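You operate a simulated robot arm through the tools that you are given. There is no shell and no other tool.

You are at the controls of a simulated robot arm. One attempt, no reset.

TASK
Give the loaded bundle a green band and a label, then put it in the turquoise tray.
Fine: set the slider to that colour; the sliding tray ends at LOAD; the bundle goes into the turquoise tray; dial and other bundles stay as they are.

Only the result counts: the job must be done as asked and must still hold three seconds after the hand-in. Knocking over, shifting, dropping, spilling or breaking anything else fails it.

THE ROBOT
A 7-joint arm with a two-finger parallel gripper, fixed in place. Base frame: the origin is at the foot of the arm, x ahead of it, y to its left, z up. Units: m, degrees, N and s.
Its first joint turns from -132.0 to 132.0 degrees. Payload 3.91 kg.
The tool frame sits at the grasp point between the pads (the TCP): z along the fingers, y along the line on which they close. The tips reach 0.03 m beyond it. The gripper opens to 0.11 m. The fingers are 0.02 m wide and 0.01 m thick; the gripper's body (0.048 by 0.112 m) begins 0.055 m behind the TCP.
Orientation is that of the tool frame in the base frame, as a unit quaternion [w, x, y, z]. With the fingers straight down and closing along the base's y, the tool's x points along the base's -x, its y along +y and its z along -z.

THE INTERFACE
- The arm moves only by the tool move_arm. Its argument "series" is a list of rows, each a list of 6 numbers: the shift along the tool's x, y, z in m, then the turn, a rotation vector about the tool's x, y, z in degrees. In form: [[tx, ty, tz, rx, ry, rz], ...]. A call has 1 to 20 rows; each row is the pose to reach, as a shift and turn from the pose commanded when the call began, along the tool's axes at that moment. "fingers" is the opening, from 0 (shut) to 1 (fully open), set as the call begins (left out, the last holds). Each row takes 0.2 s and may step no farther than 0.05 m and 8.6 degrees from the row before; otherwise, or with a gripper value out of range, the whole call is refused. A pose out of reach is approached as far as the arm can. The call stops where the force on the tool passes 60 N (or 10 N more than at its start, if that is more) or the arm is blocked; 0.2 s more then pass. The fingers move at their own pace (about 0.108 m/s each) and stop on an object; they squeeze with about 42 N. The grip force told is the motor's: it shows also when the fingers shut on nothing. Time passes only in rows, and 0.2 s behind the last, so rows that repeat a pose let the fingers close. The reply holds the time, the measured pose of the TCP, the force on the tool along the base axes, the opening and the grip force, in the units named above and with some noise, with the torque about the TCP (base axes, N m) and any sound that the robot's microphone picked up, and new pictures: "pictures" is both (left out), scene, wrist or none.
- Cameras (640 x 400 px; columns grow to the right, rows downward): "scene" is fixed at [0.4003, 0.5012, 1.7034]; the picture's right is [0.09, 1.00, 0.00], its down [0.97, -0.08, -0.23] and it looks along [-0.23, 0.02, -0.97] (base axes); focal length 214 px, centre (320, 200). "wrist" rides on the gripper at [0.072, 0.017, -0.103] in the tool frame; the picture's right is [-0.23, 0.97, 0.00], its down [-0.76, -0.18, -0.62] and it looks along [-0.61, -0.14, 0.78] (tool axes); focal length 222 px, centre (320, 200). There is no depth. A picture from a camera that has moved, and an enlarged one, comes with that camera's place and axes in the base frame and with its lens.
- zoom(camera, box): a new picture of the part [left, top, right, bottom] of that camera's present view, enlarged. It takes no simulated time.
- sign_off(): hands the job in; it is judged then, once.

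Nothing tells you positions but the pictures and the camera data. Unless the task says otherwise, let go and move clear before handing in.

The tools are called after ">>>" as name(argument=value, ...) on one line, values as JSON. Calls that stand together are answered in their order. move_arm: Moves the arm, as the interface text tells. Its arguments: {"type":"object","properties":{"series":{"type":"array","items":{"type":"array","items":{"type":"number"}}},"fingers":{"type":"number"},"pictures":{"type":"string","enum":["both","scene","wrist","none"]}},"required":["series"]} The other tools are called the same way: zoom (camera, box) takes an enlarged picture of a part of a camera's view; sign_off () hands the job in.

At the start:

```text
time_s: 0.0
tcp_pos: [0.2396, 0.442, 1.2933]
tcp_rot: [0.0, 0.0, 1.0, 0.0]
force: [0.0, 0.1, -0.5]
wrist_torque: [-0.04, 0.0, 0.0]
gripper_width: 0.11
finger_force: 0.0
```

scene: 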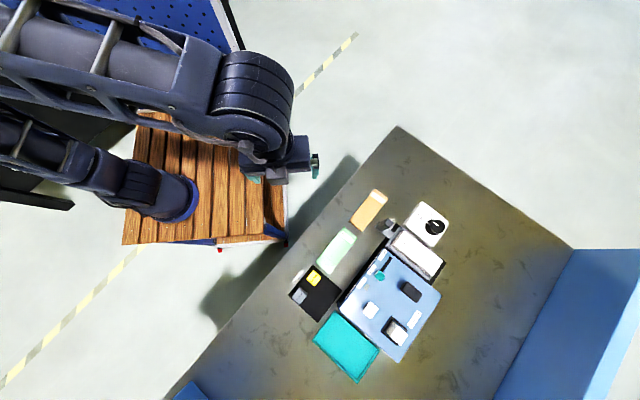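
wrist: 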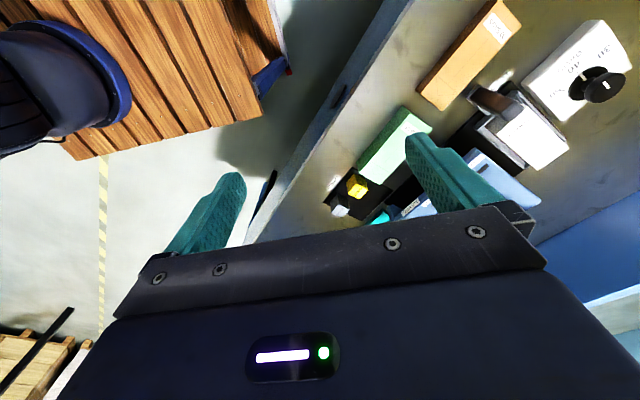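

I see a bench with a machine (blue plate, a dial, trays of different colours) to the front-left of the arm. I'll zoom in to identify the parts.

>>> zoom(camera="scene", box=[280, 180, 460, 300])

>>> zoom(camera="scene", box=[280, 270, 460, 390])

>>> zoom(camera="wrist", box=[320, 0, 640, 240])

```text
3.33 times, centred on (370, 240) of scene
camera zoom: at [0.4003, 0.5012, 1.7034], right [0.09, 1.0, 0.0], down [0.97, -0.08, -0.23], along [-0.23, 0.02, -0.97], focal length 715 px, centre (153, 67)
```

zoom: 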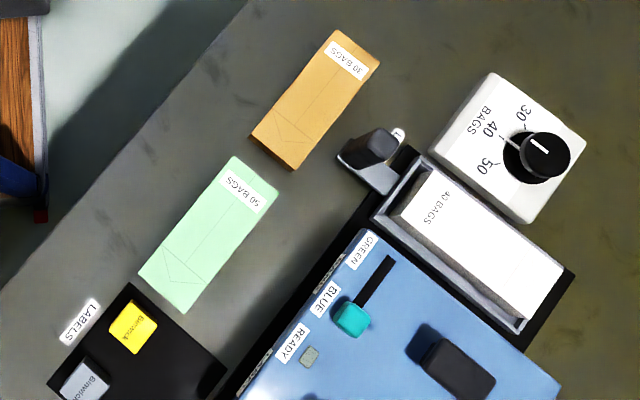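

```text
3.33 times, centred on (370, 330) of scene
camera zoom: at [0.4003, 0.5012, 1.7034], right [0.09, 1.0, 0.0], down [0.97, -0.08, -0.23], along [-0.23, 0.02, -0.97], focal length 715 px, centre (153, -233)
```

zoom: 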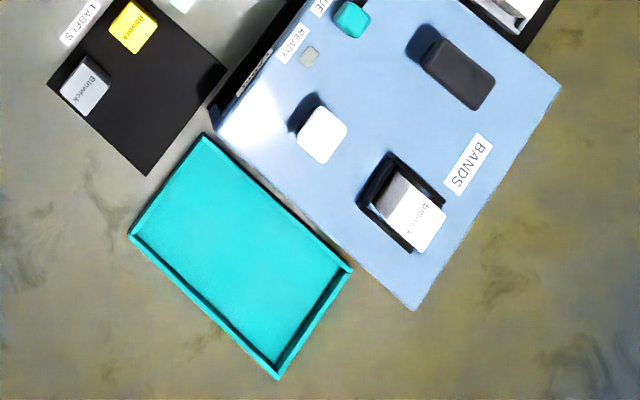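

```text
1.67 times, centred on (480, 120) of wrist
camera zoom: at [0.1674, 0.4583, 1.3972], right [0.23, 0.97, 0.0], down [0.76, -0.18, 0.62], along [0.61, -0.14, -0.78], focal length 370 px, centre (53, 333)
```

zoom: 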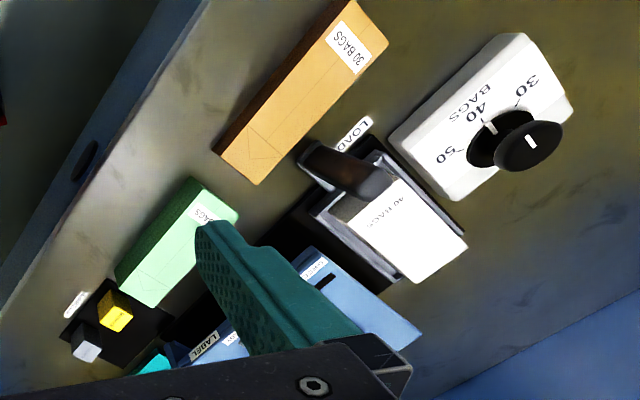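

The machine sits yawed about 45° at roughly (0.58, 0.70), with its top near z ≈ 0.97. I'll move high above it and turn the wrist to get a good look before touching anything.

>>> move_arm(series=[[-0.028, 0.0208, 0, 0, 0, -4.5], [-0.056, 0.0416, 0, 0, 0, -9], [-0.084, 0.0624, 0, 0, 0, -13.5], [-0.112, 0.0832, 0, 0, 0, -18], [-0.14, 0.104, 0, 0, 0, -22.5], [-0.168, 0.1248, 0, 0, 0, -27], [-0.196, 0.1456, 0, 0, 0, -31.5], [-0.224, 0.1664, 0, 0, 0, -36], [-0.252, 0.1872, 0, 0, 0, -40.5], [-0.28, 0.208, 0, 0, 0, -45]])

```text
time_s: 2.2
tcp_pos: [0.5203, 0.6483, 1.2947]
tcp_rot: [0.0, -0.384, 0.923, 0.0]
force: [-0.5, -0.7, 1.3]
wrist_torque: [0.05, -0.06, 0.0]
gripper_width: 0.1099
finger_force: 0.1
camera wrist: at [0.4568, 0.6088, 1.3976], right [-0.53, 0.85, 0.0], down [0.66, 0.41, 0.62], along [0.53, 0.33, -0.78], focal length 222 px, centre (320, 200)
```

scene: 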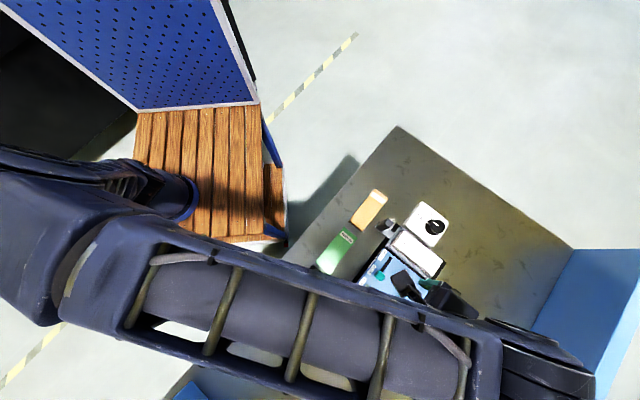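
wrist: 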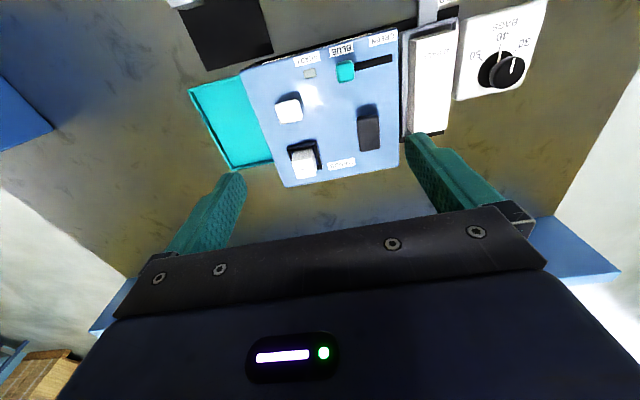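

>>> zoom(camera="wrist", box=[170, 0, 410, 150])

>>> zoom(camera="wrist", box=[270, 80, 430, 190])

>>> zoom(camera="wrist", box=[380, 0, 560, 130])

```text
2.67 times, centred on (290, 75) of wrist
camera zoom: at [0.4568, 0.6088, 1.3976], right [-0.53, 0.85, 0.0], down [0.66, 0.41, 0.62], along [0.53, 0.33, -0.78], focal length 592 px, centre (400, 533)
```

zoom: 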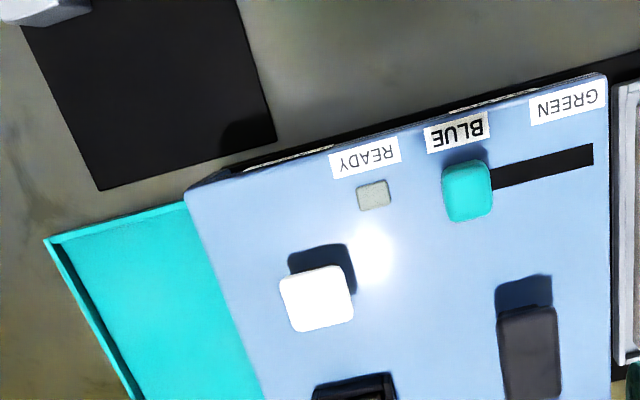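

```text
3.64 times, centred on (350, 135) of wrist
camera zoom: at [0.4568, 0.6088, 1.3976], right [-0.53, 0.85, 0.0], down [0.66, 0.41, 0.62], along [0.53, 0.33, -0.78], focal length 808 px, centre (211, 436)
```

zoom: 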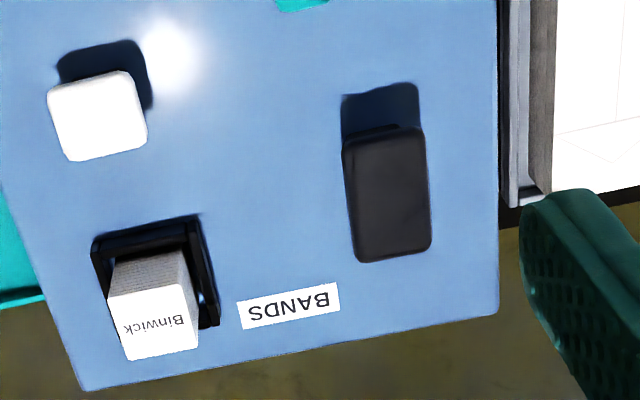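

```text
3.08 times, centred on (470, 65) of wrist
camera zoom: at [0.4568, 0.6088, 1.3976], right [-0.53, 0.85, 0.0], down [0.66, 0.41, 0.62], along [0.53, 0.33, -0.78], focal length 684 px, centre (-142, 615)
```

zoom: 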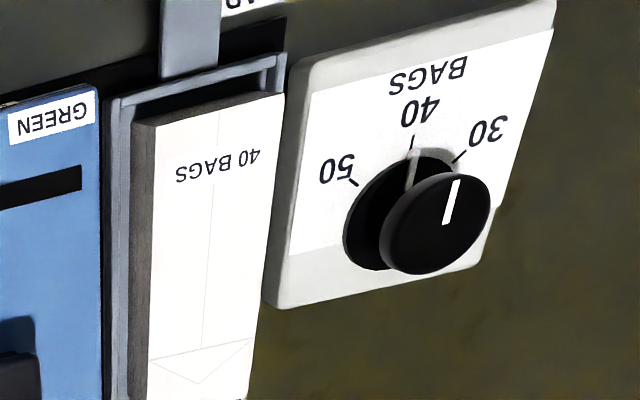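

The bundle (40 BAGS) lies in the sliding tray at LOAD, the slider knob is at BLUE, and there are a white button, a dark block and a label/band stack on the blue top. I'll pull back toward the base to look at the machine's front face.

>>> move_arm(series=[[0.036, 0, 0.02, 0, 0, 0], [0.072, 0, 0.04, 0, 0, 0], [0.108, 0, 0.06, 0, 0, 0], [0.144, 0, 0.08, 0, 0, 0], [0.18, 0, 0.1, 0, 0, 0], [0.216, 0, 0.12, 0, 0, 0]], pictures="both")

```text
time_s: 3.6
tcp_pos: [0.3685, 0.498, 1.1728]
tcp_rot: [0.001, -0.382, 0.924, -0.001]
force: [0.6, 0.2, -0.1]
wrist_torque: [-0.01, 0.04, -0.01]
gripper_width: 0.1098
finger_force: 0.0
camera wrist: at [0.304, 0.4582, 1.2762], right [-0.53, 0.85, 0.0], down [0.66, 0.41, 0.62], along [0.53, 0.33, -0.78], focal length 222 px, centre (320, 200)
```

scene: 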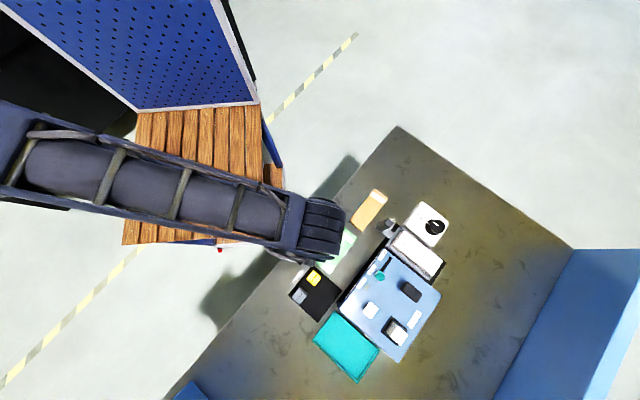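
wrist: 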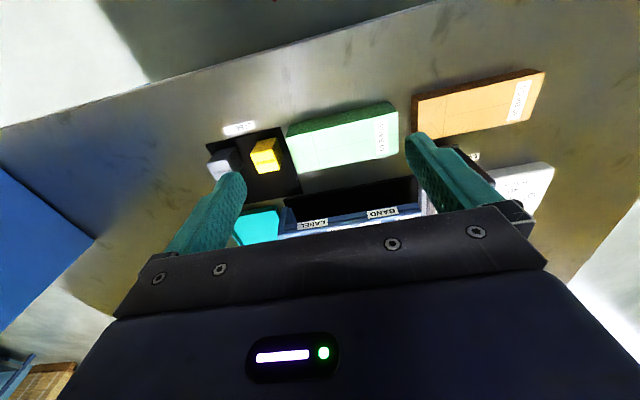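

>>> zoom(camera="wrist", box=[200, 110, 440, 250])

>>> zoom(camera="scene", box=[280, 260, 460, 370])

```text
2.67 times, centred on (320, 180) of wrist
camera zoom: at [0.304, 0.4582, 1.2762], right [-0.53, 0.85, 0.0], down [0.66, 0.41, 0.62], along [0.53, 0.33, -0.78], focal length 592 px, centre (320, 253)
```

zoom: 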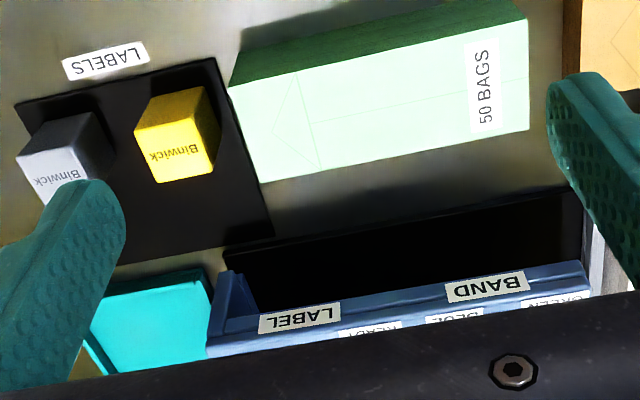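

```text
3.56 times, centred on (370, 315) of scene
camera zoom: at [0.4003, 0.5012, 1.7034], right [0.09, 1.0, 0.0], down [0.97, -0.08, -0.23], along [-0.23, 0.02, -0.97], focal length 763 px, centre (142, -209)
```

zoom: 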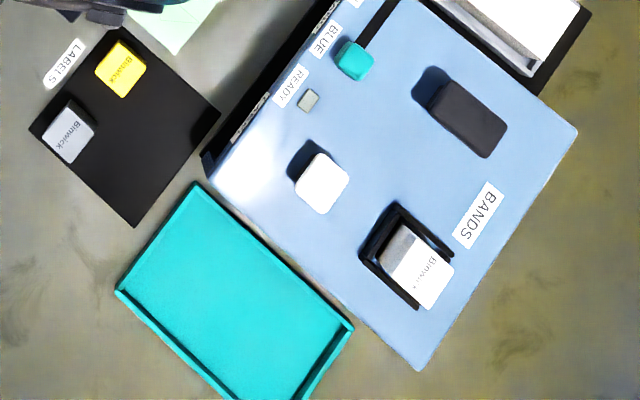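

The front face has two stations, BAND (near) and LABEL (far), with the tray sliding beneath the blue housing. I'll go lower over the housing top to see how its controls look.

>>> move_arm(series=[[-0.042, -0.004, 0, 0, 0, 0], [-0.084, -0.008, 0.0, 0, 0, 0], [-0.126, -0.012, 0.01, 0, 0, 0], [-0.168, -0.016, 0.02, 0, 0, 0], [-0.21, -0.02, 0.03, 0, 0, 0], [-0.25, -0.024, 0.04, 0, 0, 0]], pictures="wrist")

```text
time_s: 5.0
tcp_pos: [0.5601, 0.6573, 1.1354]
tcp_rot: [0.001, -0.382, 0.924, 0.001]
force: [-0.6, -0.6, 0.2]
wrist_torque: [0.05, -0.04, 0.0]
gripper_width: 0.1104
finger_force: 0.1
camera wrist: at [0.4974, 0.6181, 1.2382], right [-0.53, 0.85, 0.0], down [0.66, 0.41, 0.62], along [0.53, 0.33, -0.78], focal length 222 px, centre (320, 200)
```

wrist: 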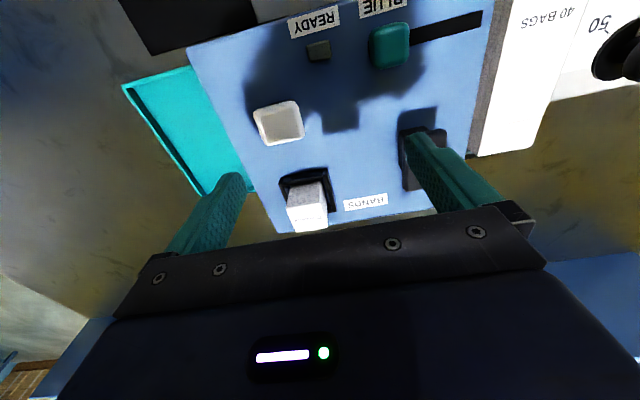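

>>> zoom(camera="wrist", box=[230, 80, 470, 240])

>>> zoom(camera="wrist", box=[270, 0, 510, 150])

```text
2.50 times, centred on (350, 160) of wrist
camera zoom: at [0.4974, 0.6181, 1.2382], right [-0.53, 0.85, 0.0], down [0.66, 0.41, 0.62], along [0.53, 0.33, -0.78], focal length 555 px, centre (245, 300)
```

zoom: 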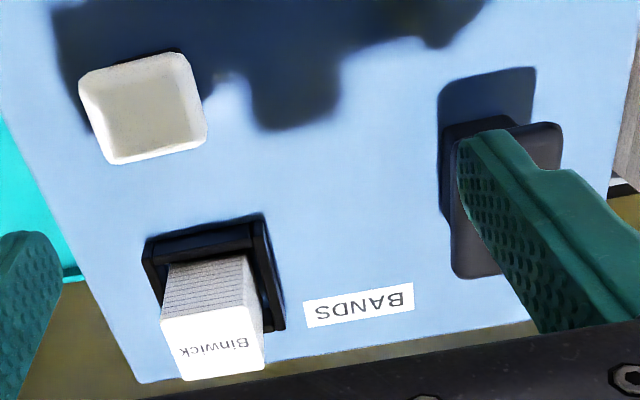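

```text
2.67 times, centred on (390, 75) of wrist
camera zoom: at [0.4974, 0.6181, 1.2382], right [-0.53, 0.85, 0.0], down [0.66, 0.41, 0.62], along [0.53, 0.33, -0.78], focal length 592 px, centre (133, 533)
```

zoom: 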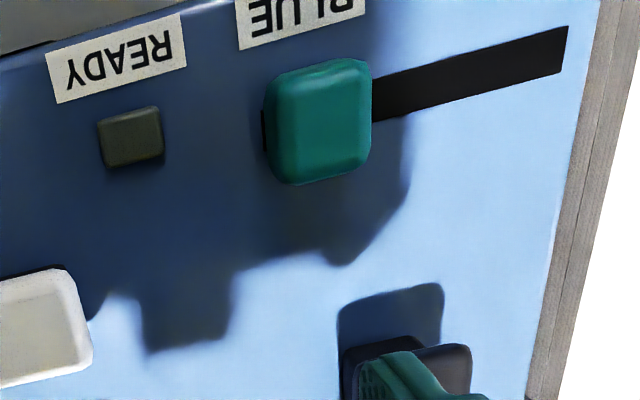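

The dark block stands over the BAND station, and the white button and a paper stack stand over the LABEL end. I'll look more closely at the blocks on the LABELS pad and into the tunnel.

>>> move_arm(series=[[0.04, -0.018, 0, 0, 0, 0], [0.08, -0.036, 0.01, 0, 0, 0], [0.12, -0.054, 0.02, 0, 0, 0], [0.155, -0.069, 0.03, 0, 0, 0]], pictures="wrist")

```text
time_s: 6.0
tcp_pos: [0.5011, 0.4977, 1.1039]
tcp_rot: [0.0, -0.383, 0.924, 0.0]
force: [0.6, 0.0, -0.6]
wrist_torque: [-0.04, 0.03, 0.0]
gripper_width: 0.1099
finger_force: 0.0
camera wrist: at [0.4375, 0.4589, 1.2069], right [-0.53, 0.85, 0.0], down [0.67, 0.41, 0.62], along [0.53, 0.33, -0.78], focal length 222 px, centre (320, 200)
```

wrist: 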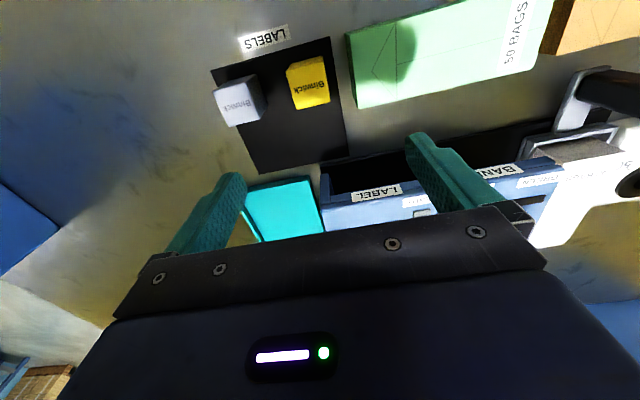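

>>> zoom(camera="wrist", box=[200, 20, 360, 130])

>>> zoom(camera="wrist", box=[300, 90, 460, 210])

>>> zoom(camera="wrist", box=[440, 40, 640, 200])

```text
3.64 times, centred on (280, 75) of wrist
camera zoom: at [0.4375, 0.4589, 1.2069], right [-0.53, 0.85, 0.0], down [0.67, 0.41, 0.62], along [0.53, 0.33, -0.78], focal length 808 px, centre (466, 654)
```

zoom: 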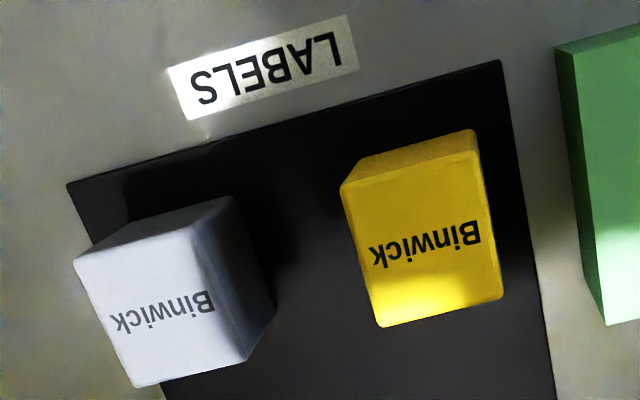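

```text
3.33 times, centred on (380, 150) of wrist
camera zoom: at [0.4375, 0.4589, 1.2069], right [-0.53, 0.85, 0.0], down [0.67, 0.41, 0.62], along [0.53, 0.33, -0.78], focal length 740 px, centre (120, 367)
```

zoom: 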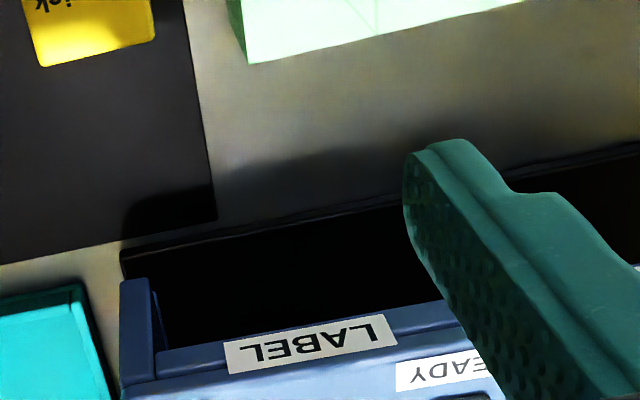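

```text
2.50 times, centred on (540, 120) of wrist
camera zoom: at [0.4375, 0.4589, 1.2069], right [-0.53, 0.85, 0.0], down [0.67, 0.41, 0.62], along [0.53, 0.33, -0.78], focal length 555 px, centre (-230, 400)
```

zoom: 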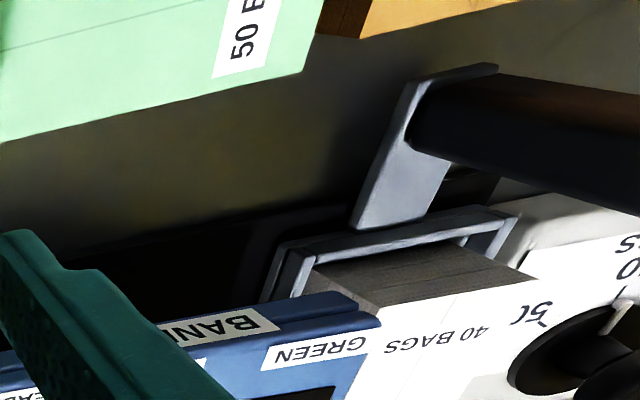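

The LABELS pad holds two smooth spare blocks, and the tray handle is an upright dark grip. First comes the slider: I place its knob top near (0.482, 0.667, 1.05), so I'll hover closed fingers beside it on the BLUE side and check.

>>> move_arm(series=[[0, 0, -0.02, 0, 0, 0], [-0.035, 0.032, -0.02, 0, 0, 0], [-0.07, 0.064, -0.02, 0, 0, 0], [-0.106, 0.097, -0.016, 0, 0, 0], [-0.106, 0.097, -0.016, 0, 0, 0]], fingers=0)

```text
time_s: 7.2
tcp_pos: [0.5071, 0.6412, 1.1198]
tcp_rot: [0.0, -0.383, 0.924, 0.0]
force: [-0.4, 0.1, 0.8]
wrist_torque: [0.04, 0.0, 0.0]
gripper_width: 0.0
finger_force: 38.2
camera wrist: at [0.4435, 0.6021, 1.2238], right [-0.53, 0.85, 0.0], down [0.66, 0.41, 0.62], along [0.53, 0.33, -0.78], focal length 222 px, centre (320, 200)
```

scene: 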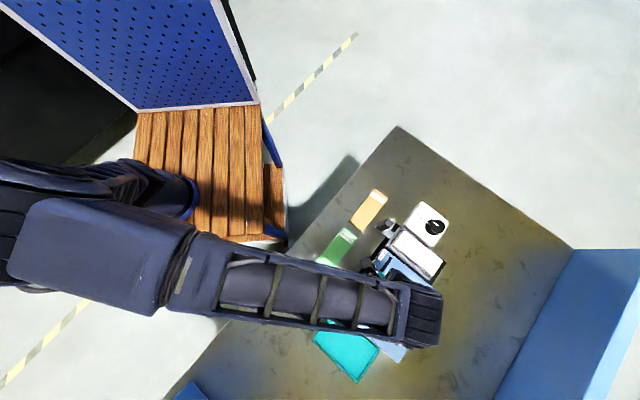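
wrist: 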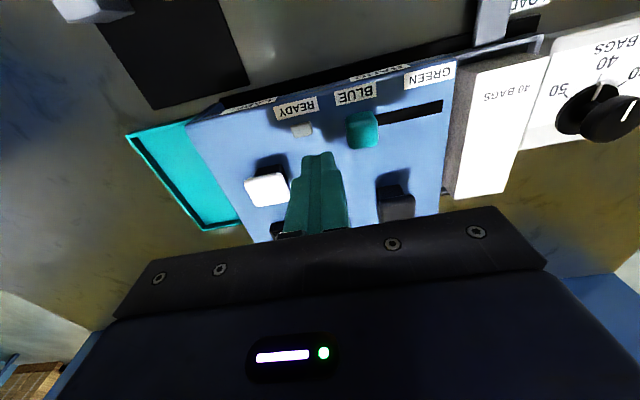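

>>> zoom(camera="wrist", box=[240, 40, 480, 190])

>>> zoom(camera="wrist", box=[240, 150, 440, 250])

>>> zoom(camera="wrist", box=[440, 0, 640, 210])

```text
2.67 times, centred on (360, 115) of wrist
camera zoom: at [0.4435, 0.6021, 1.2238], right [-0.53, 0.85, 0.0], down [0.66, 0.41, 0.62], along [0.53, 0.33, -0.78], focal length 592 px, centre (213, 427)
```

zoom: 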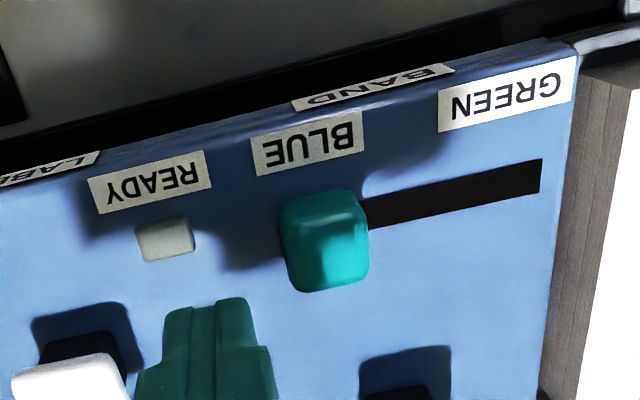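

```text
3.20 times, centred on (340, 200) of wrist
camera zoom: at [0.4435, 0.6021, 1.2238], right [-0.53, 0.85, 0.0], down [0.66, 0.41, 0.62], along [0.53, 0.33, -0.78], focal length 711 px, centre (256, 200)
```

zoom: 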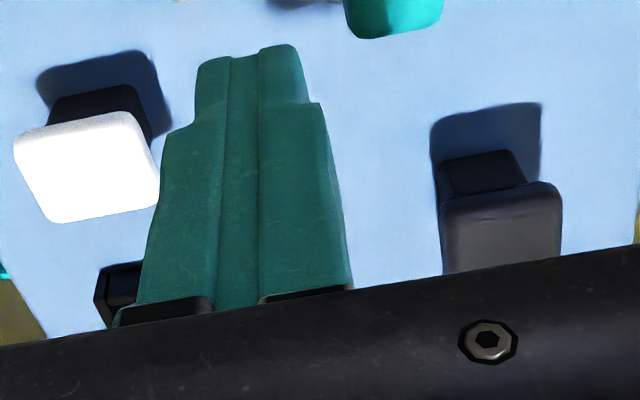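

```text
1.90 times, centred on (540, 105) of wrist
camera zoom: at [0.4435, 0.6021, 1.2238], right [-0.53, 0.85, 0.0], down [0.66, 0.41, 0.62], along [0.53, 0.33, -0.78], focal length 423 px, centre (-99, 381)
```

zoom: 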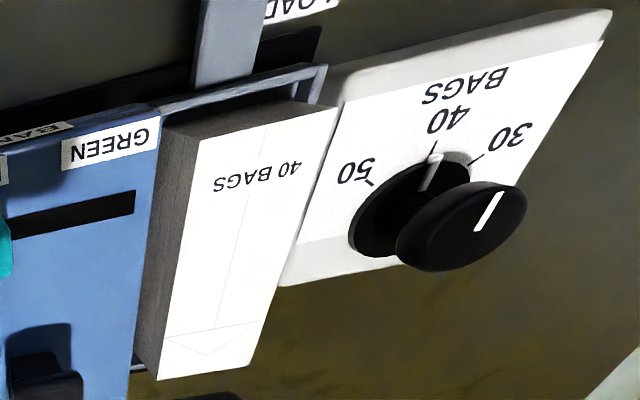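

The knob top is at about (0.483, 0.668, 1.051), the housing surface is at z ≈ 1.034, and the travel to GREEN is about 0.056 m. I'll lower the closed fingers into the gap between the READY lamp and the knob.

>>> move_arm(series=[[-0.0048, 0.0084, 0.0, 0, 0, 0], [-0.0048, 0.0084, 0.02, 0, 0, 0], [-0.0048, 0.0084, 0.035, 0, 0, 0]], pictures="wrist")

>>> zoom(camera="wrist", box=[240, 50, 440, 200])

```text
time_s: 8.0
tcp_pos: [0.5042, 0.6499, 1.0846]
tcp_rot: [0.0, -0.383, 0.924, 0.0]
force: [-1.0, 0.1, 0.2]
wrist_torque: [0.03, 0.01, -0.02]
gripper_width: 0.0001
finger_force: 37.5
camera wrist: at [0.4409, 0.6117, 1.1883], right [-0.53, 0.85, 0.0], down [0.66, 0.41, 0.62], along [0.53, 0.33, -0.78], focal length 222 px, centre (320, 200)
```

wrist: 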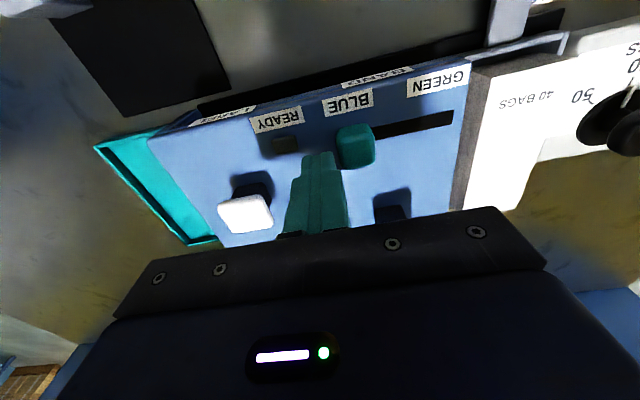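

```text
2.67 times, centred on (340, 125) of wrist
camera zoom: at [0.4409, 0.6117, 1.1883], right [-0.53, 0.85, 0.0], down [0.66, 0.41, 0.62], along [0.53, 0.33, -0.78], focal length 592 px, centre (267, 400)
```

zoom: 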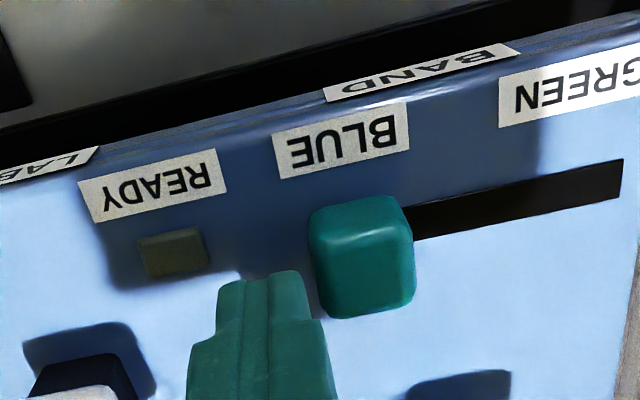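

The fingertip is centred behind the knob with the lamp clear. I'll lower to tip z ≈ 1.040 and push toward GREEN.

>>> move_arm(series=[[0.002, 0, 0.014, 0, 0, 0], [0.002, 0, 0.014, 0, 0, 0], [0.002, 0.01, 0.014, 0, 0, 0], [0.002, 0.02, 0.014, 0, 0, 0], [0.002, 0.03, 0.014, 0, 0, 0], [0.002, 0.04, 0.014, 0, 0, 0], [0.002, 0.05, 0.014, 0, 0, 0], [0.002, 0.056, 0.014, 0, 0, 0]], pictures="wrist")

>>> zoom(camera="wrist", box=[240, 50, 440, 200])

```text
time_s: 9.8
tcp_pos: [0.4622, 0.6886, 1.0705]
tcp_rot: [0.001, -0.383, 0.924, 0.0]
force: [0.6, 0.0, 0.1]
wrist_torque: [-0.01, -0.03, 0.02]
gripper_width: 0.0001
finger_force: 38.0
camera wrist: at [0.3991, 0.6498, 1.1743], right [-0.53, 0.85, 0.0], down [0.66, 0.41, 0.62], along [0.53, 0.33, -0.78], focal length 222 px, centre (320, 200)
```

wrist: 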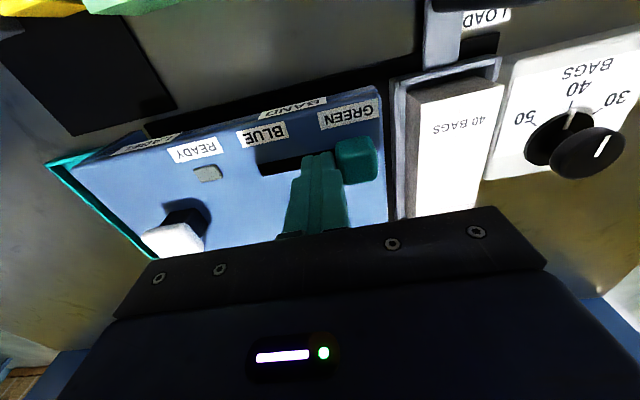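

```text
2.67 times, centred on (340, 125) of wrist
camera zoom: at [0.3991, 0.6498, 1.1743], right [-0.53, 0.85, 0.0], down [0.66, 0.41, 0.62], along [0.53, 0.33, -0.78], focal length 592 px, centre (267, 400)
```

zoom: 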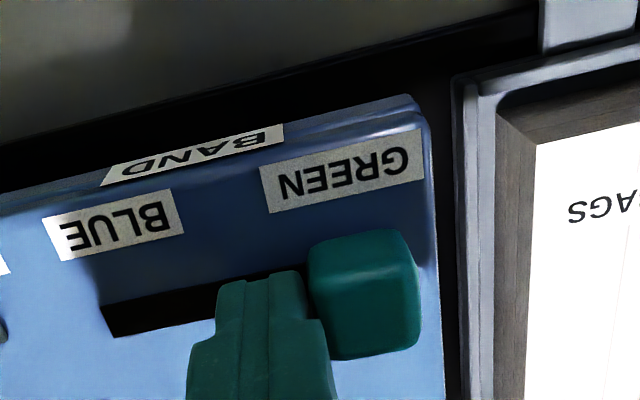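

The knob has followed toward GREEN. I'll ease it on to the end of its travel while watching the force.

>>> move_arm(series=[[0, 0.002, 0, 0, 0, 0], [0, 0.004, 0, 0, 0, 0], [0, 0.005, 0, 0, 0, 0]], pictures="wrist")

>>> zoom(camera="wrist", box=[240, 50, 440, 200])

```text
time_s: 10.6
tcp_pos: [0.4589, 0.6918, 1.0709]
tcp_rot: [0.001, -0.382, 0.924, -0.001]
force: [5.6, -11.2, -0.5]
wrist_torque: [-0.25, -0.07, 0.05]
gripper_width: 0.0
finger_force: 37.8
camera wrist: at [0.397, 0.6526, 1.1743], right [-0.53, 0.85, 0.0], down [0.66, 0.41, 0.62], along [0.53, 0.33, -0.78], focal length 222 px, centre (320, 200)
```

wrist: 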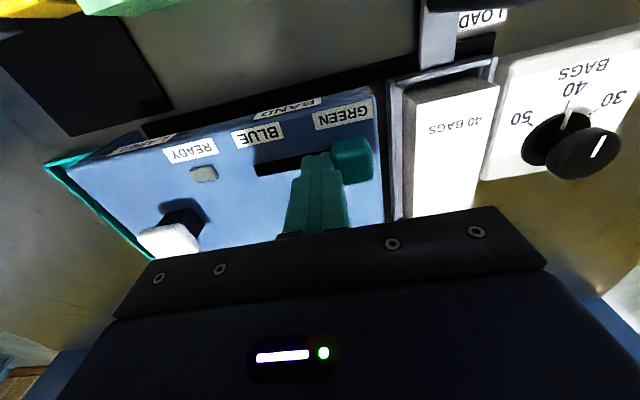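

```text
2.67 times, centred on (340, 125) of wrist
camera zoom: at [0.397, 0.6526, 1.1743], right [-0.53, 0.85, 0.0], down [0.66, 0.41, 0.62], along [0.53, 0.33, -0.78], focal length 592 px, centre (267, 400)
```

zoom: 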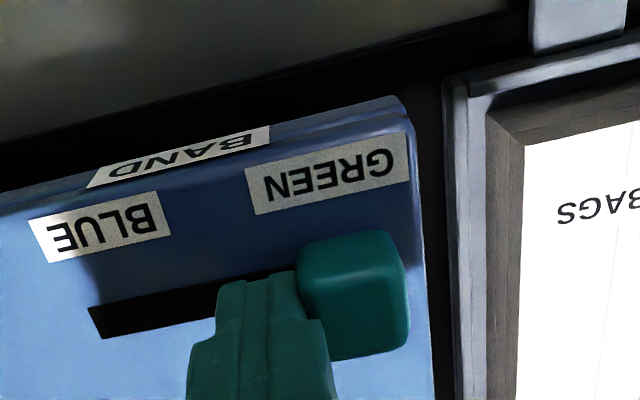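

The slider is at its GREEN stop. I'll back off, rise, and go look at the tray handle.

>>> move_arm(series=[[0, -0.006, 0, 0, 0, 0], [0, -0.008, -0.04, 0, 0, 0], [0, -0.008, -0.08, 0, 0, 0], [0.03, 0.03, -0.1, 0, 0, 0], [0.0635, 0.06, -0.12, 0, 0, 0], [0.0635, 0.078, -0.13, 0, 0, 0]], fingers=1)

>>> zoom(camera="wrist", box=[220, 0, 460, 180])

>>> zoom(camera="scene", box=[330, 200, 450, 300])

```text
refused: row 4 steps farther than a row can; nothing moved
```

```text
2.22 times, centred on (340, 90) of wrist
camera zoom: at [0.397, 0.6526, 1.1743], right [-0.53, 0.85, 0.0], down [0.66, 0.41, 0.62], along [0.53, 0.33, -0.78], focal length 494 px, centre (276, 444)
```

zoom: 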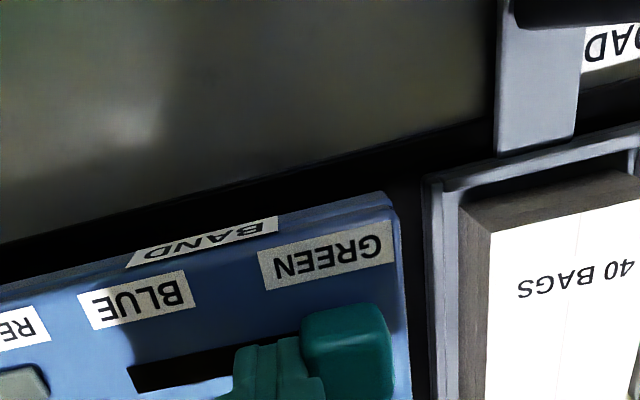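

```text
4.00 times, centred on (390, 250) of scene
camera zoom: at [0.4003, 0.5012, 1.7034], right [0.09, 1.0, 0.0], down [0.97, -0.08, -0.23], along [-0.23, 0.02, -0.97], focal length 858 px, centre (40, 0)
```

zoom: 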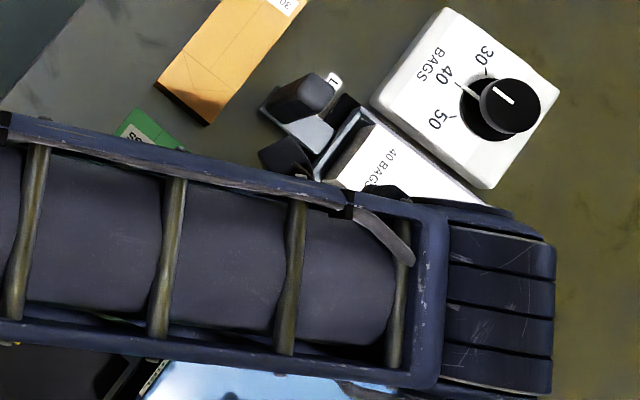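

One row was too long a step. I'll repeat the same retreat with more rows.

>>> move_arm(series=[[0, -0.006, 0, 0, 0, 0], [0, -0.008, -0.04, 0, 0, 0], [0, -0.008, -0.08, 0, 0, 0], [0.02, 0.015, -0.1, 0, 0, 0], [0.04, 0.04, -0.115, 0, 0, 0], [0.0635, 0.06, -0.13, 0, 0, 0], [0.0635, 0.078, -0.13, 0, 0, 0]], fingers=1)

>>> zoom(camera="wrist", box=[220, 0, 460, 180])

>>> zoom(camera="scene", box=[330, 200, 450, 300])

```text
time_s: 11.1
tcp_pos: [0.4792, 0.6736, 1.0714]
tcp_rot: [-0.001, -0.376, 0.927, -0.013]
force: [35.3, -81.3, 11.0]
wrist_torque: [-1.25, -0.32, 1.31]
gripper_width: 0.0586
finger_force: 0.0
stopped in row 2: the force on the tool passed its limit at 81 N (the readings are from after the stop); the commanded pose is now the measured one
camera wrist: at [0.4146, 0.6381, 1.176], right [-0.52, 0.86, -0.03], down [0.67, 0.42, 0.62], along [0.54, 0.3, -0.79], focal length 222 px, centre (320, 200)
```

scene: 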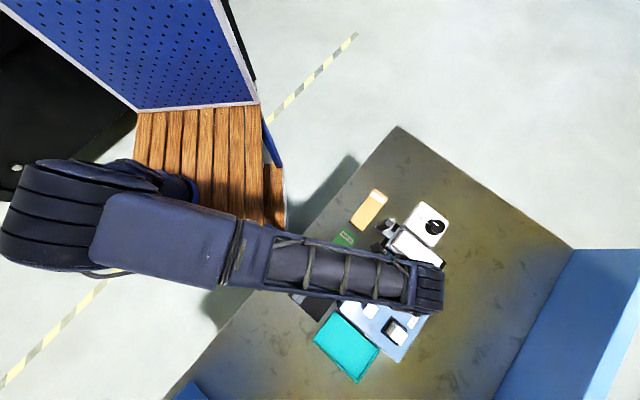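
wrist: 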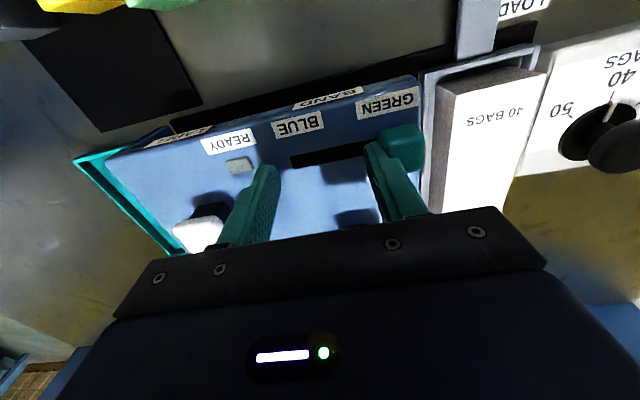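

```text
2.22 times, centred on (340, 90) of wrist
camera zoom: at [0.4146, 0.6381, 1.176], right [-0.52, 0.86, -0.03], down [0.67, 0.42, 0.62], along [0.54, 0.3, -0.79], focal length 494 px, centre (276, 444)
```

zoom: 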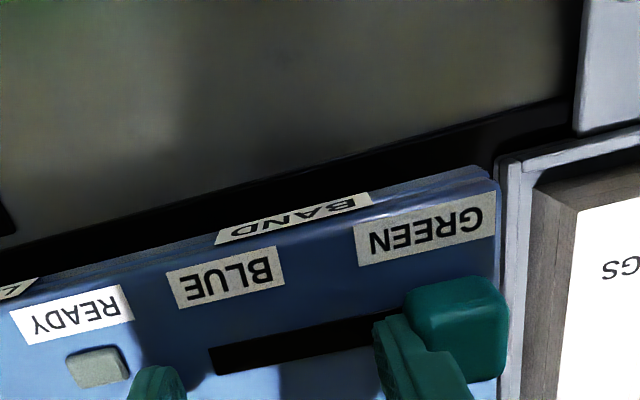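

```text
4.00 times, centred on (390, 250) of scene
camera zoom: at [0.4003, 0.5012, 1.7034], right [0.09, 1.0, 0.0], down [0.97, -0.08, -0.23], along [-0.23, 0.02, -0.97], focal length 858 px, centre (40, 0)
```

zoom: 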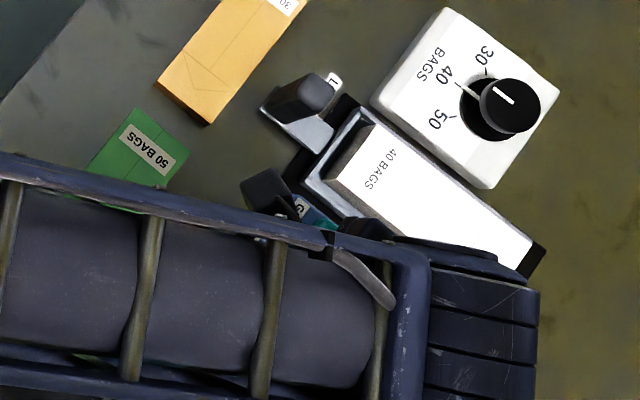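

Opening the fingers pressed one against the knob (already at its stop) and tripped the force limit. The knob still shows at GREEN; I'll narrow the fingers to release it and rise straight up.

>>> move_arm(series=[[0, 0, 0, 0, 0, 0], [0, -0.004, 0, 0, 0, 0], [0, -0.004, -0.03, 0, 0, 0], [0, -0.004, -0.06, 0, 0, 0], [0, -0.004, -0.1, 0, 0, 0]], fingers=0.35)

>>> zoom(camera="wrist", box=[200, 0, 500, 200])

```text
time_s: 12.3
tcp_pos: [0.4717, 0.6826, 1.1719]
tcp_rot: [-0.004, -0.381, 0.925, -0.009]
force: [0.1, 0.6, -1.3]
wrist_torque: [-0.05, 0.03, -0.04]
gripper_width: 0.0385
finger_force: 0.1
camera wrist: at [0.408, 0.6451, 1.2759], right [-0.52, 0.85, -0.01], down [0.67, 0.42, 0.62], along [0.53, 0.31, -0.79], focal length 222 px, centre (320, 200)
```

scene: 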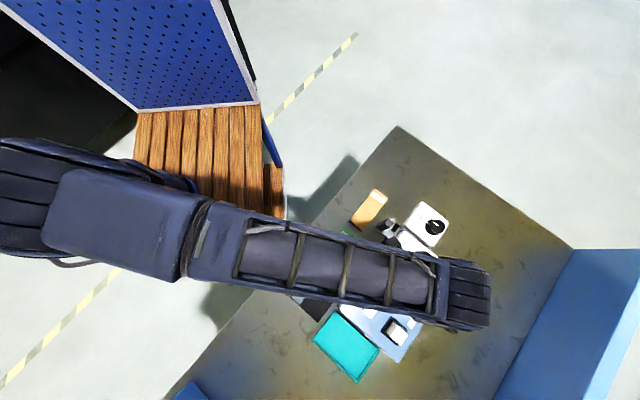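
wrist: 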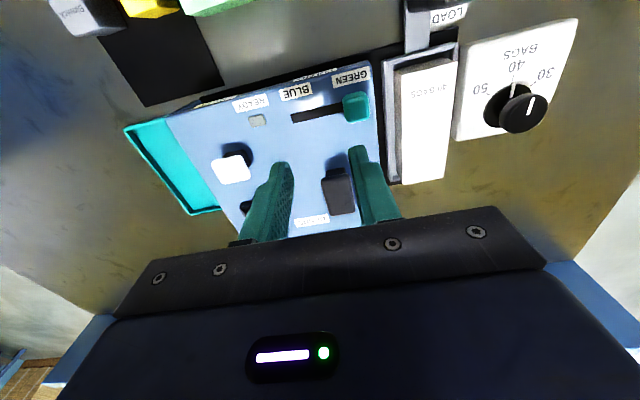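

```text
2.00 times, centred on (350, 100) of wrist
camera zoom: at [0.408, 0.6451, 1.2759], right [-0.52, 0.85, -0.01], down [0.67, 0.42, 0.62], along [0.53, 0.31, -0.79], focal length 444 px, centre (260, 400)
```

zoom: 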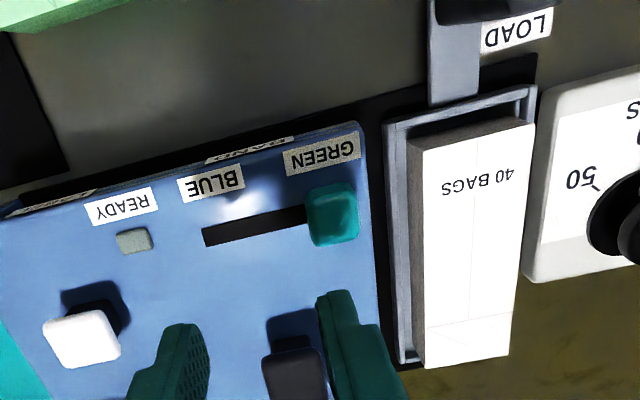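

The slider is properly at GREEN and nothing else moved. I'll straighten the small wrist tilt and move over to view the tray handle.

>>> move_arm(series=[[0.02, 0.028, -0.01, -0.4, -0.4, -0.12], [0.04, 0.056, -0.02, -0.78, -0.81, -0.23], [0.06, 0.0845, -0.028, -0.78, -0.81, -0.23]], fingers=1)

>>> zoom(camera="wrist", box=[230, 0, 470, 160])

>>> zoom(camera="scene", box=[330, 200, 450, 300])

```text
time_s: 13.1
tcp_pos: [0.3703, 0.7004, 1.1994]
tcp_rot: [0.001, -0.381, 0.924, 0.0]
force: [1.1, 0.0, -0.5]
wrist_torque: [0.0, 0.05, -0.02]
gripper_width: 0.1098
finger_force: 0.1
camera wrist: at [0.3062, 0.6611, 1.3026], right [-0.53, 0.85, 0.0], down [0.67, 0.41, 0.62], along [0.53, 0.33, -0.78], focal length 222 px, centre (320, 200)
```

scene: 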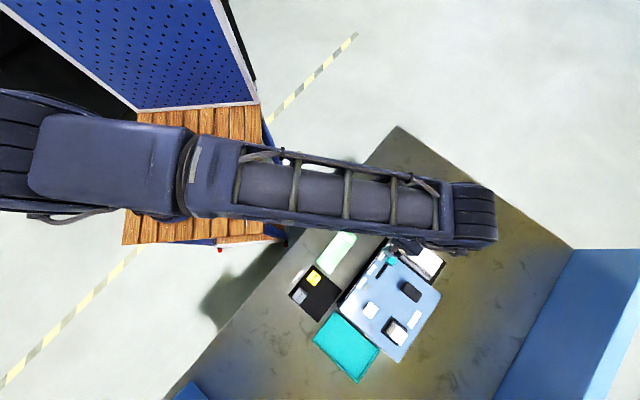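
wrist: 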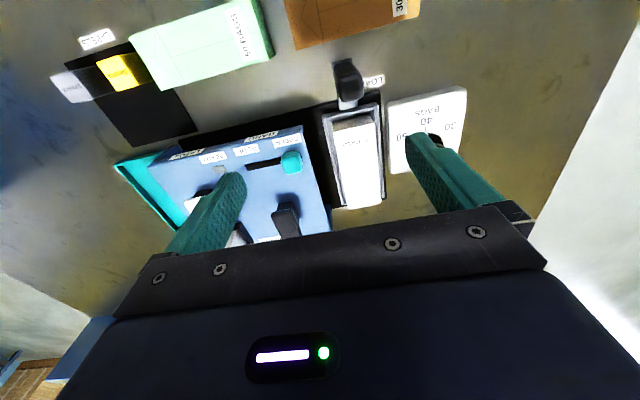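

```text
2.50 times, centred on (350, 80) of wrist
camera zoom: at [0.3062, 0.6611, 1.3026], right [-0.53, 0.85, 0.0], down [0.67, 0.41, 0.62], along [0.53, 0.33, -0.78], focal length 555 px, centre (245, 500)
```

zoom: 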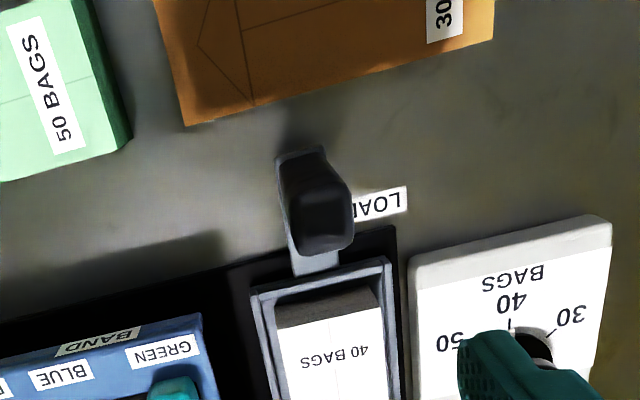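

```text
4.00 times, centred on (390, 250) of scene
camera zoom: at [0.4003, 0.5012, 1.7034], right [0.09, 1.0, 0.0], down [0.97, -0.08, -0.23], along [-0.23, 0.02, -0.97], focal length 858 px, centre (40, 0)
```

zoom: 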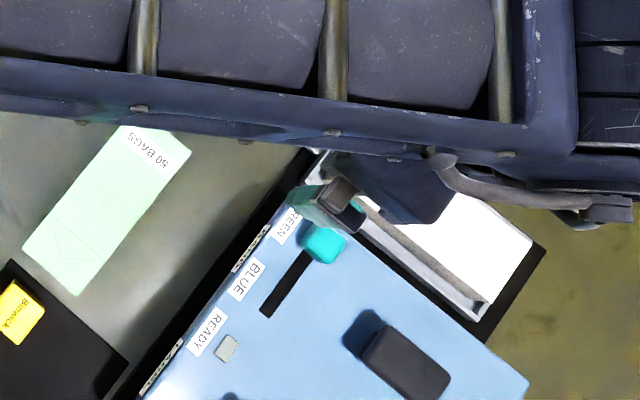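

The handle's dark grip top is about (0.338, 0.726, 1.02), the table is at z ≈ 0.93, and the stations lie about 0.122 m (BAND) and 0.233 m (LABEL) along the track from LOAD. I'll move above the handle and check the alignment.

>>> move_arm(series=[[0.0047, 0.041, 0.0, 0, 0, 0], [0.0047, 0.041, 0.04, 0, 0, 0], [0.0047, 0.041, 0.08, 0, 0, 0], [0.0047, 0.041, 0.115, 0, 0, 0]], fingers=0.6, pictures="wrist")

>>> zoom(camera="wrist", box=[200, 80, 440, 240])

```text
time_s: 14.1
tcp_pos: [0.3371, 0.7253, 1.0846]
tcp_rot: [0.0, -0.382, 0.924, 0.001]
force: [0.2, 0.5, -0.3]
wrist_torque: [0.03, -0.04, -0.02]
gripper_width: 0.0659
finger_force: 0.1
camera wrist: at [0.2738, 0.6859, 1.1882], right [-0.53, 0.85, 0.0], down [0.66, 0.41, 0.62], along [0.53, 0.33, -0.78], focal length 222 px, centre (320, 200)
```

wrist: 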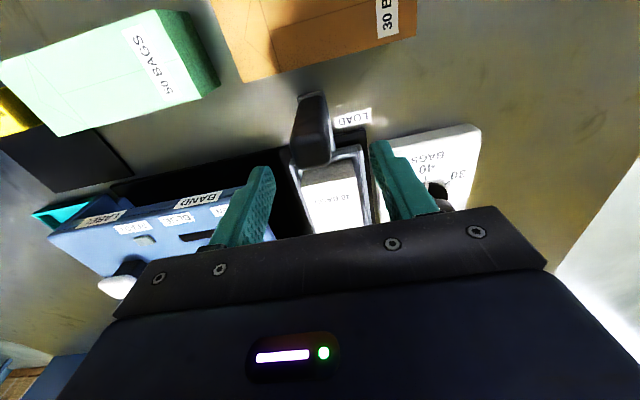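

```text
2.50 times, centred on (320, 160) of wrist
camera zoom: at [0.2738, 0.6859, 1.1882], right [-0.53, 0.85, 0.0], down [0.66, 0.41, 0.62], along [0.53, 0.33, -0.78], focal length 555 px, centre (320, 300)
```

zoom: 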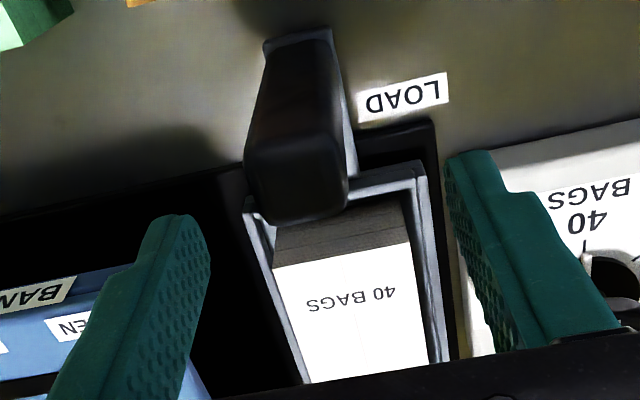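

The handle top is about (0.3355, 0.7185, 1.05). I'll centre on it, descend to z ≈ 1.027 and grip.

>>> move_arm(series=[[0.006, -0.0037, 0.0, 0, 0, 0], [0.006, -0.0037, 0.03, 0, 0, 0], [0.006, -0.0037, 0.057, 0, 0, 0]], pictures="wrist")

>>> zoom(camera="wrist", box=[200, 80, 440, 240])

```text
time_s: 14.9
tcp_pos: [0.3367, 0.7187, 1.0265]
tcp_rot: [0.001, -0.382, 0.924, 0.001]
force: [0.4, -0.4, 0.3]
wrist_torque: [-0.01, 0.0, 0.01]
gripper_width: 0.0659
finger_force: 0.0
camera wrist: at [0.2733, 0.6792, 1.131], right [-0.53, 0.85, 0.0], down [0.66, 0.41, 0.62], along [0.53, 0.33, -0.78], focal length 222 px, centre (320, 200)
```

wrist: 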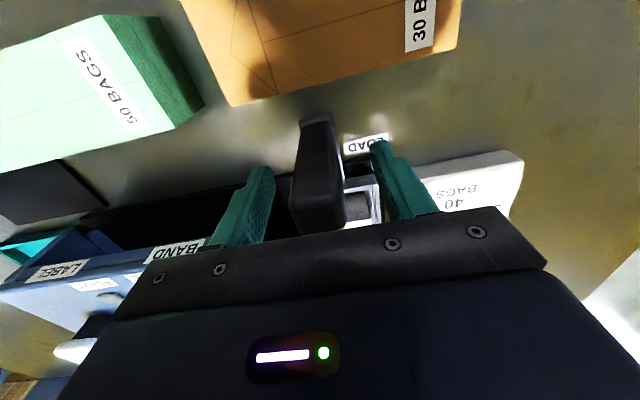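

```text
2.50 times, centred on (320, 160) of wrist
camera zoom: at [0.2733, 0.6792, 1.131], right [-0.53, 0.85, 0.0], down [0.66, 0.41, 0.62], along [0.53, 0.33, -0.78], focal length 555 px, centre (320, 300)
```

zoom: 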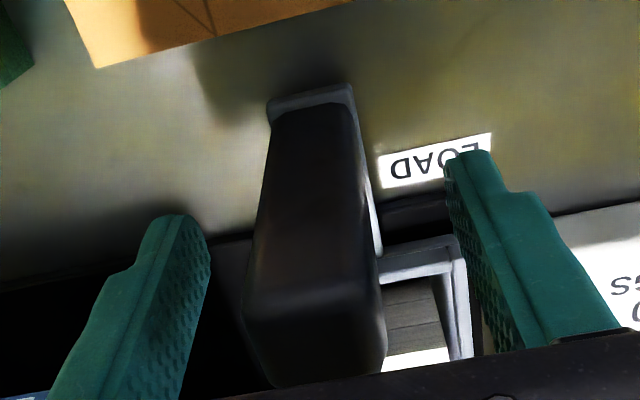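

The grip is well between the fingers. I'll close on it.

>>> move_arm(series=[[0, 0, 0, 0, 0, 0], [0, 0, 0, 0, 0, 0], [0, 0, 0, 0, 0, 0]], fingers=0, pictures="wrist")

```text
time_s: 15.7
tcp_pos: [0.3369, 0.7181, 1.0271]
tcp_rot: [0.0, -0.381, 0.924, 0.0]
force: [1.0, -3.7, -3.2]
wrist_torque: [0.11, -0.78, 0.4]
gripper_width: 0.0258
finger_force: 45.0
camera wrist: at [0.2734, 0.6793, 1.1308], right [-0.53, 0.85, 0.0], down [0.66, 0.41, 0.62], along [0.53, 0.33, -0.78], focal length 222 px, centre (320, 200)
```

wrist: 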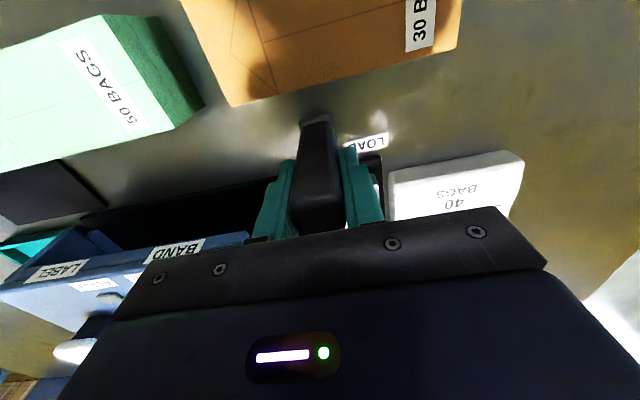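

The handle is gripped (26 mm wide). I'll slide the tray toward BAND slowly, watching the forces.

>>> move_arm(series=[[0, -0.01, 0, 0, 0, 0], [0, -0.025, 0, 0, 0, 0], [0, -0.04, 0, 0, 0, 0], [0, -0.055, 0, 0, 0, 0]], pictures="wrist")

```text
time_s: 16.7
tcp_pos: [0.3761, 0.6793, 1.027]
tcp_rot: [0.001, -0.382, 0.924, 0.0]
force: [-5.0, -4.0, -6.1]
wrist_torque: [-0.41, -0.98, 0.35]
gripper_width: 0.026
finger_force: 45.3
camera wrist: at [0.3123, 0.6404, 1.1308], right [-0.53, 0.85, 0.0], down [0.66, 0.41, 0.62], along [0.53, 0.33, -0.78], focal length 222 px, centre (320, 200)
```

wrist: 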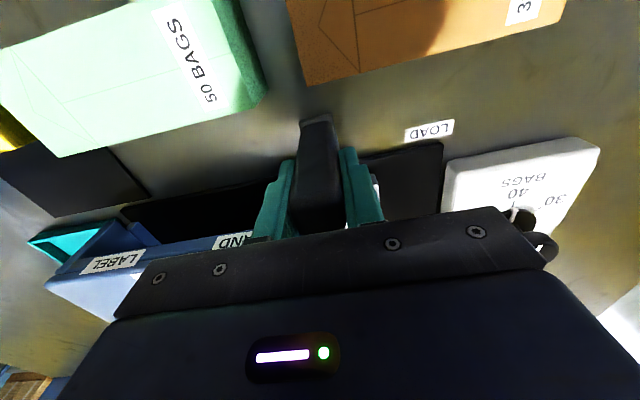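

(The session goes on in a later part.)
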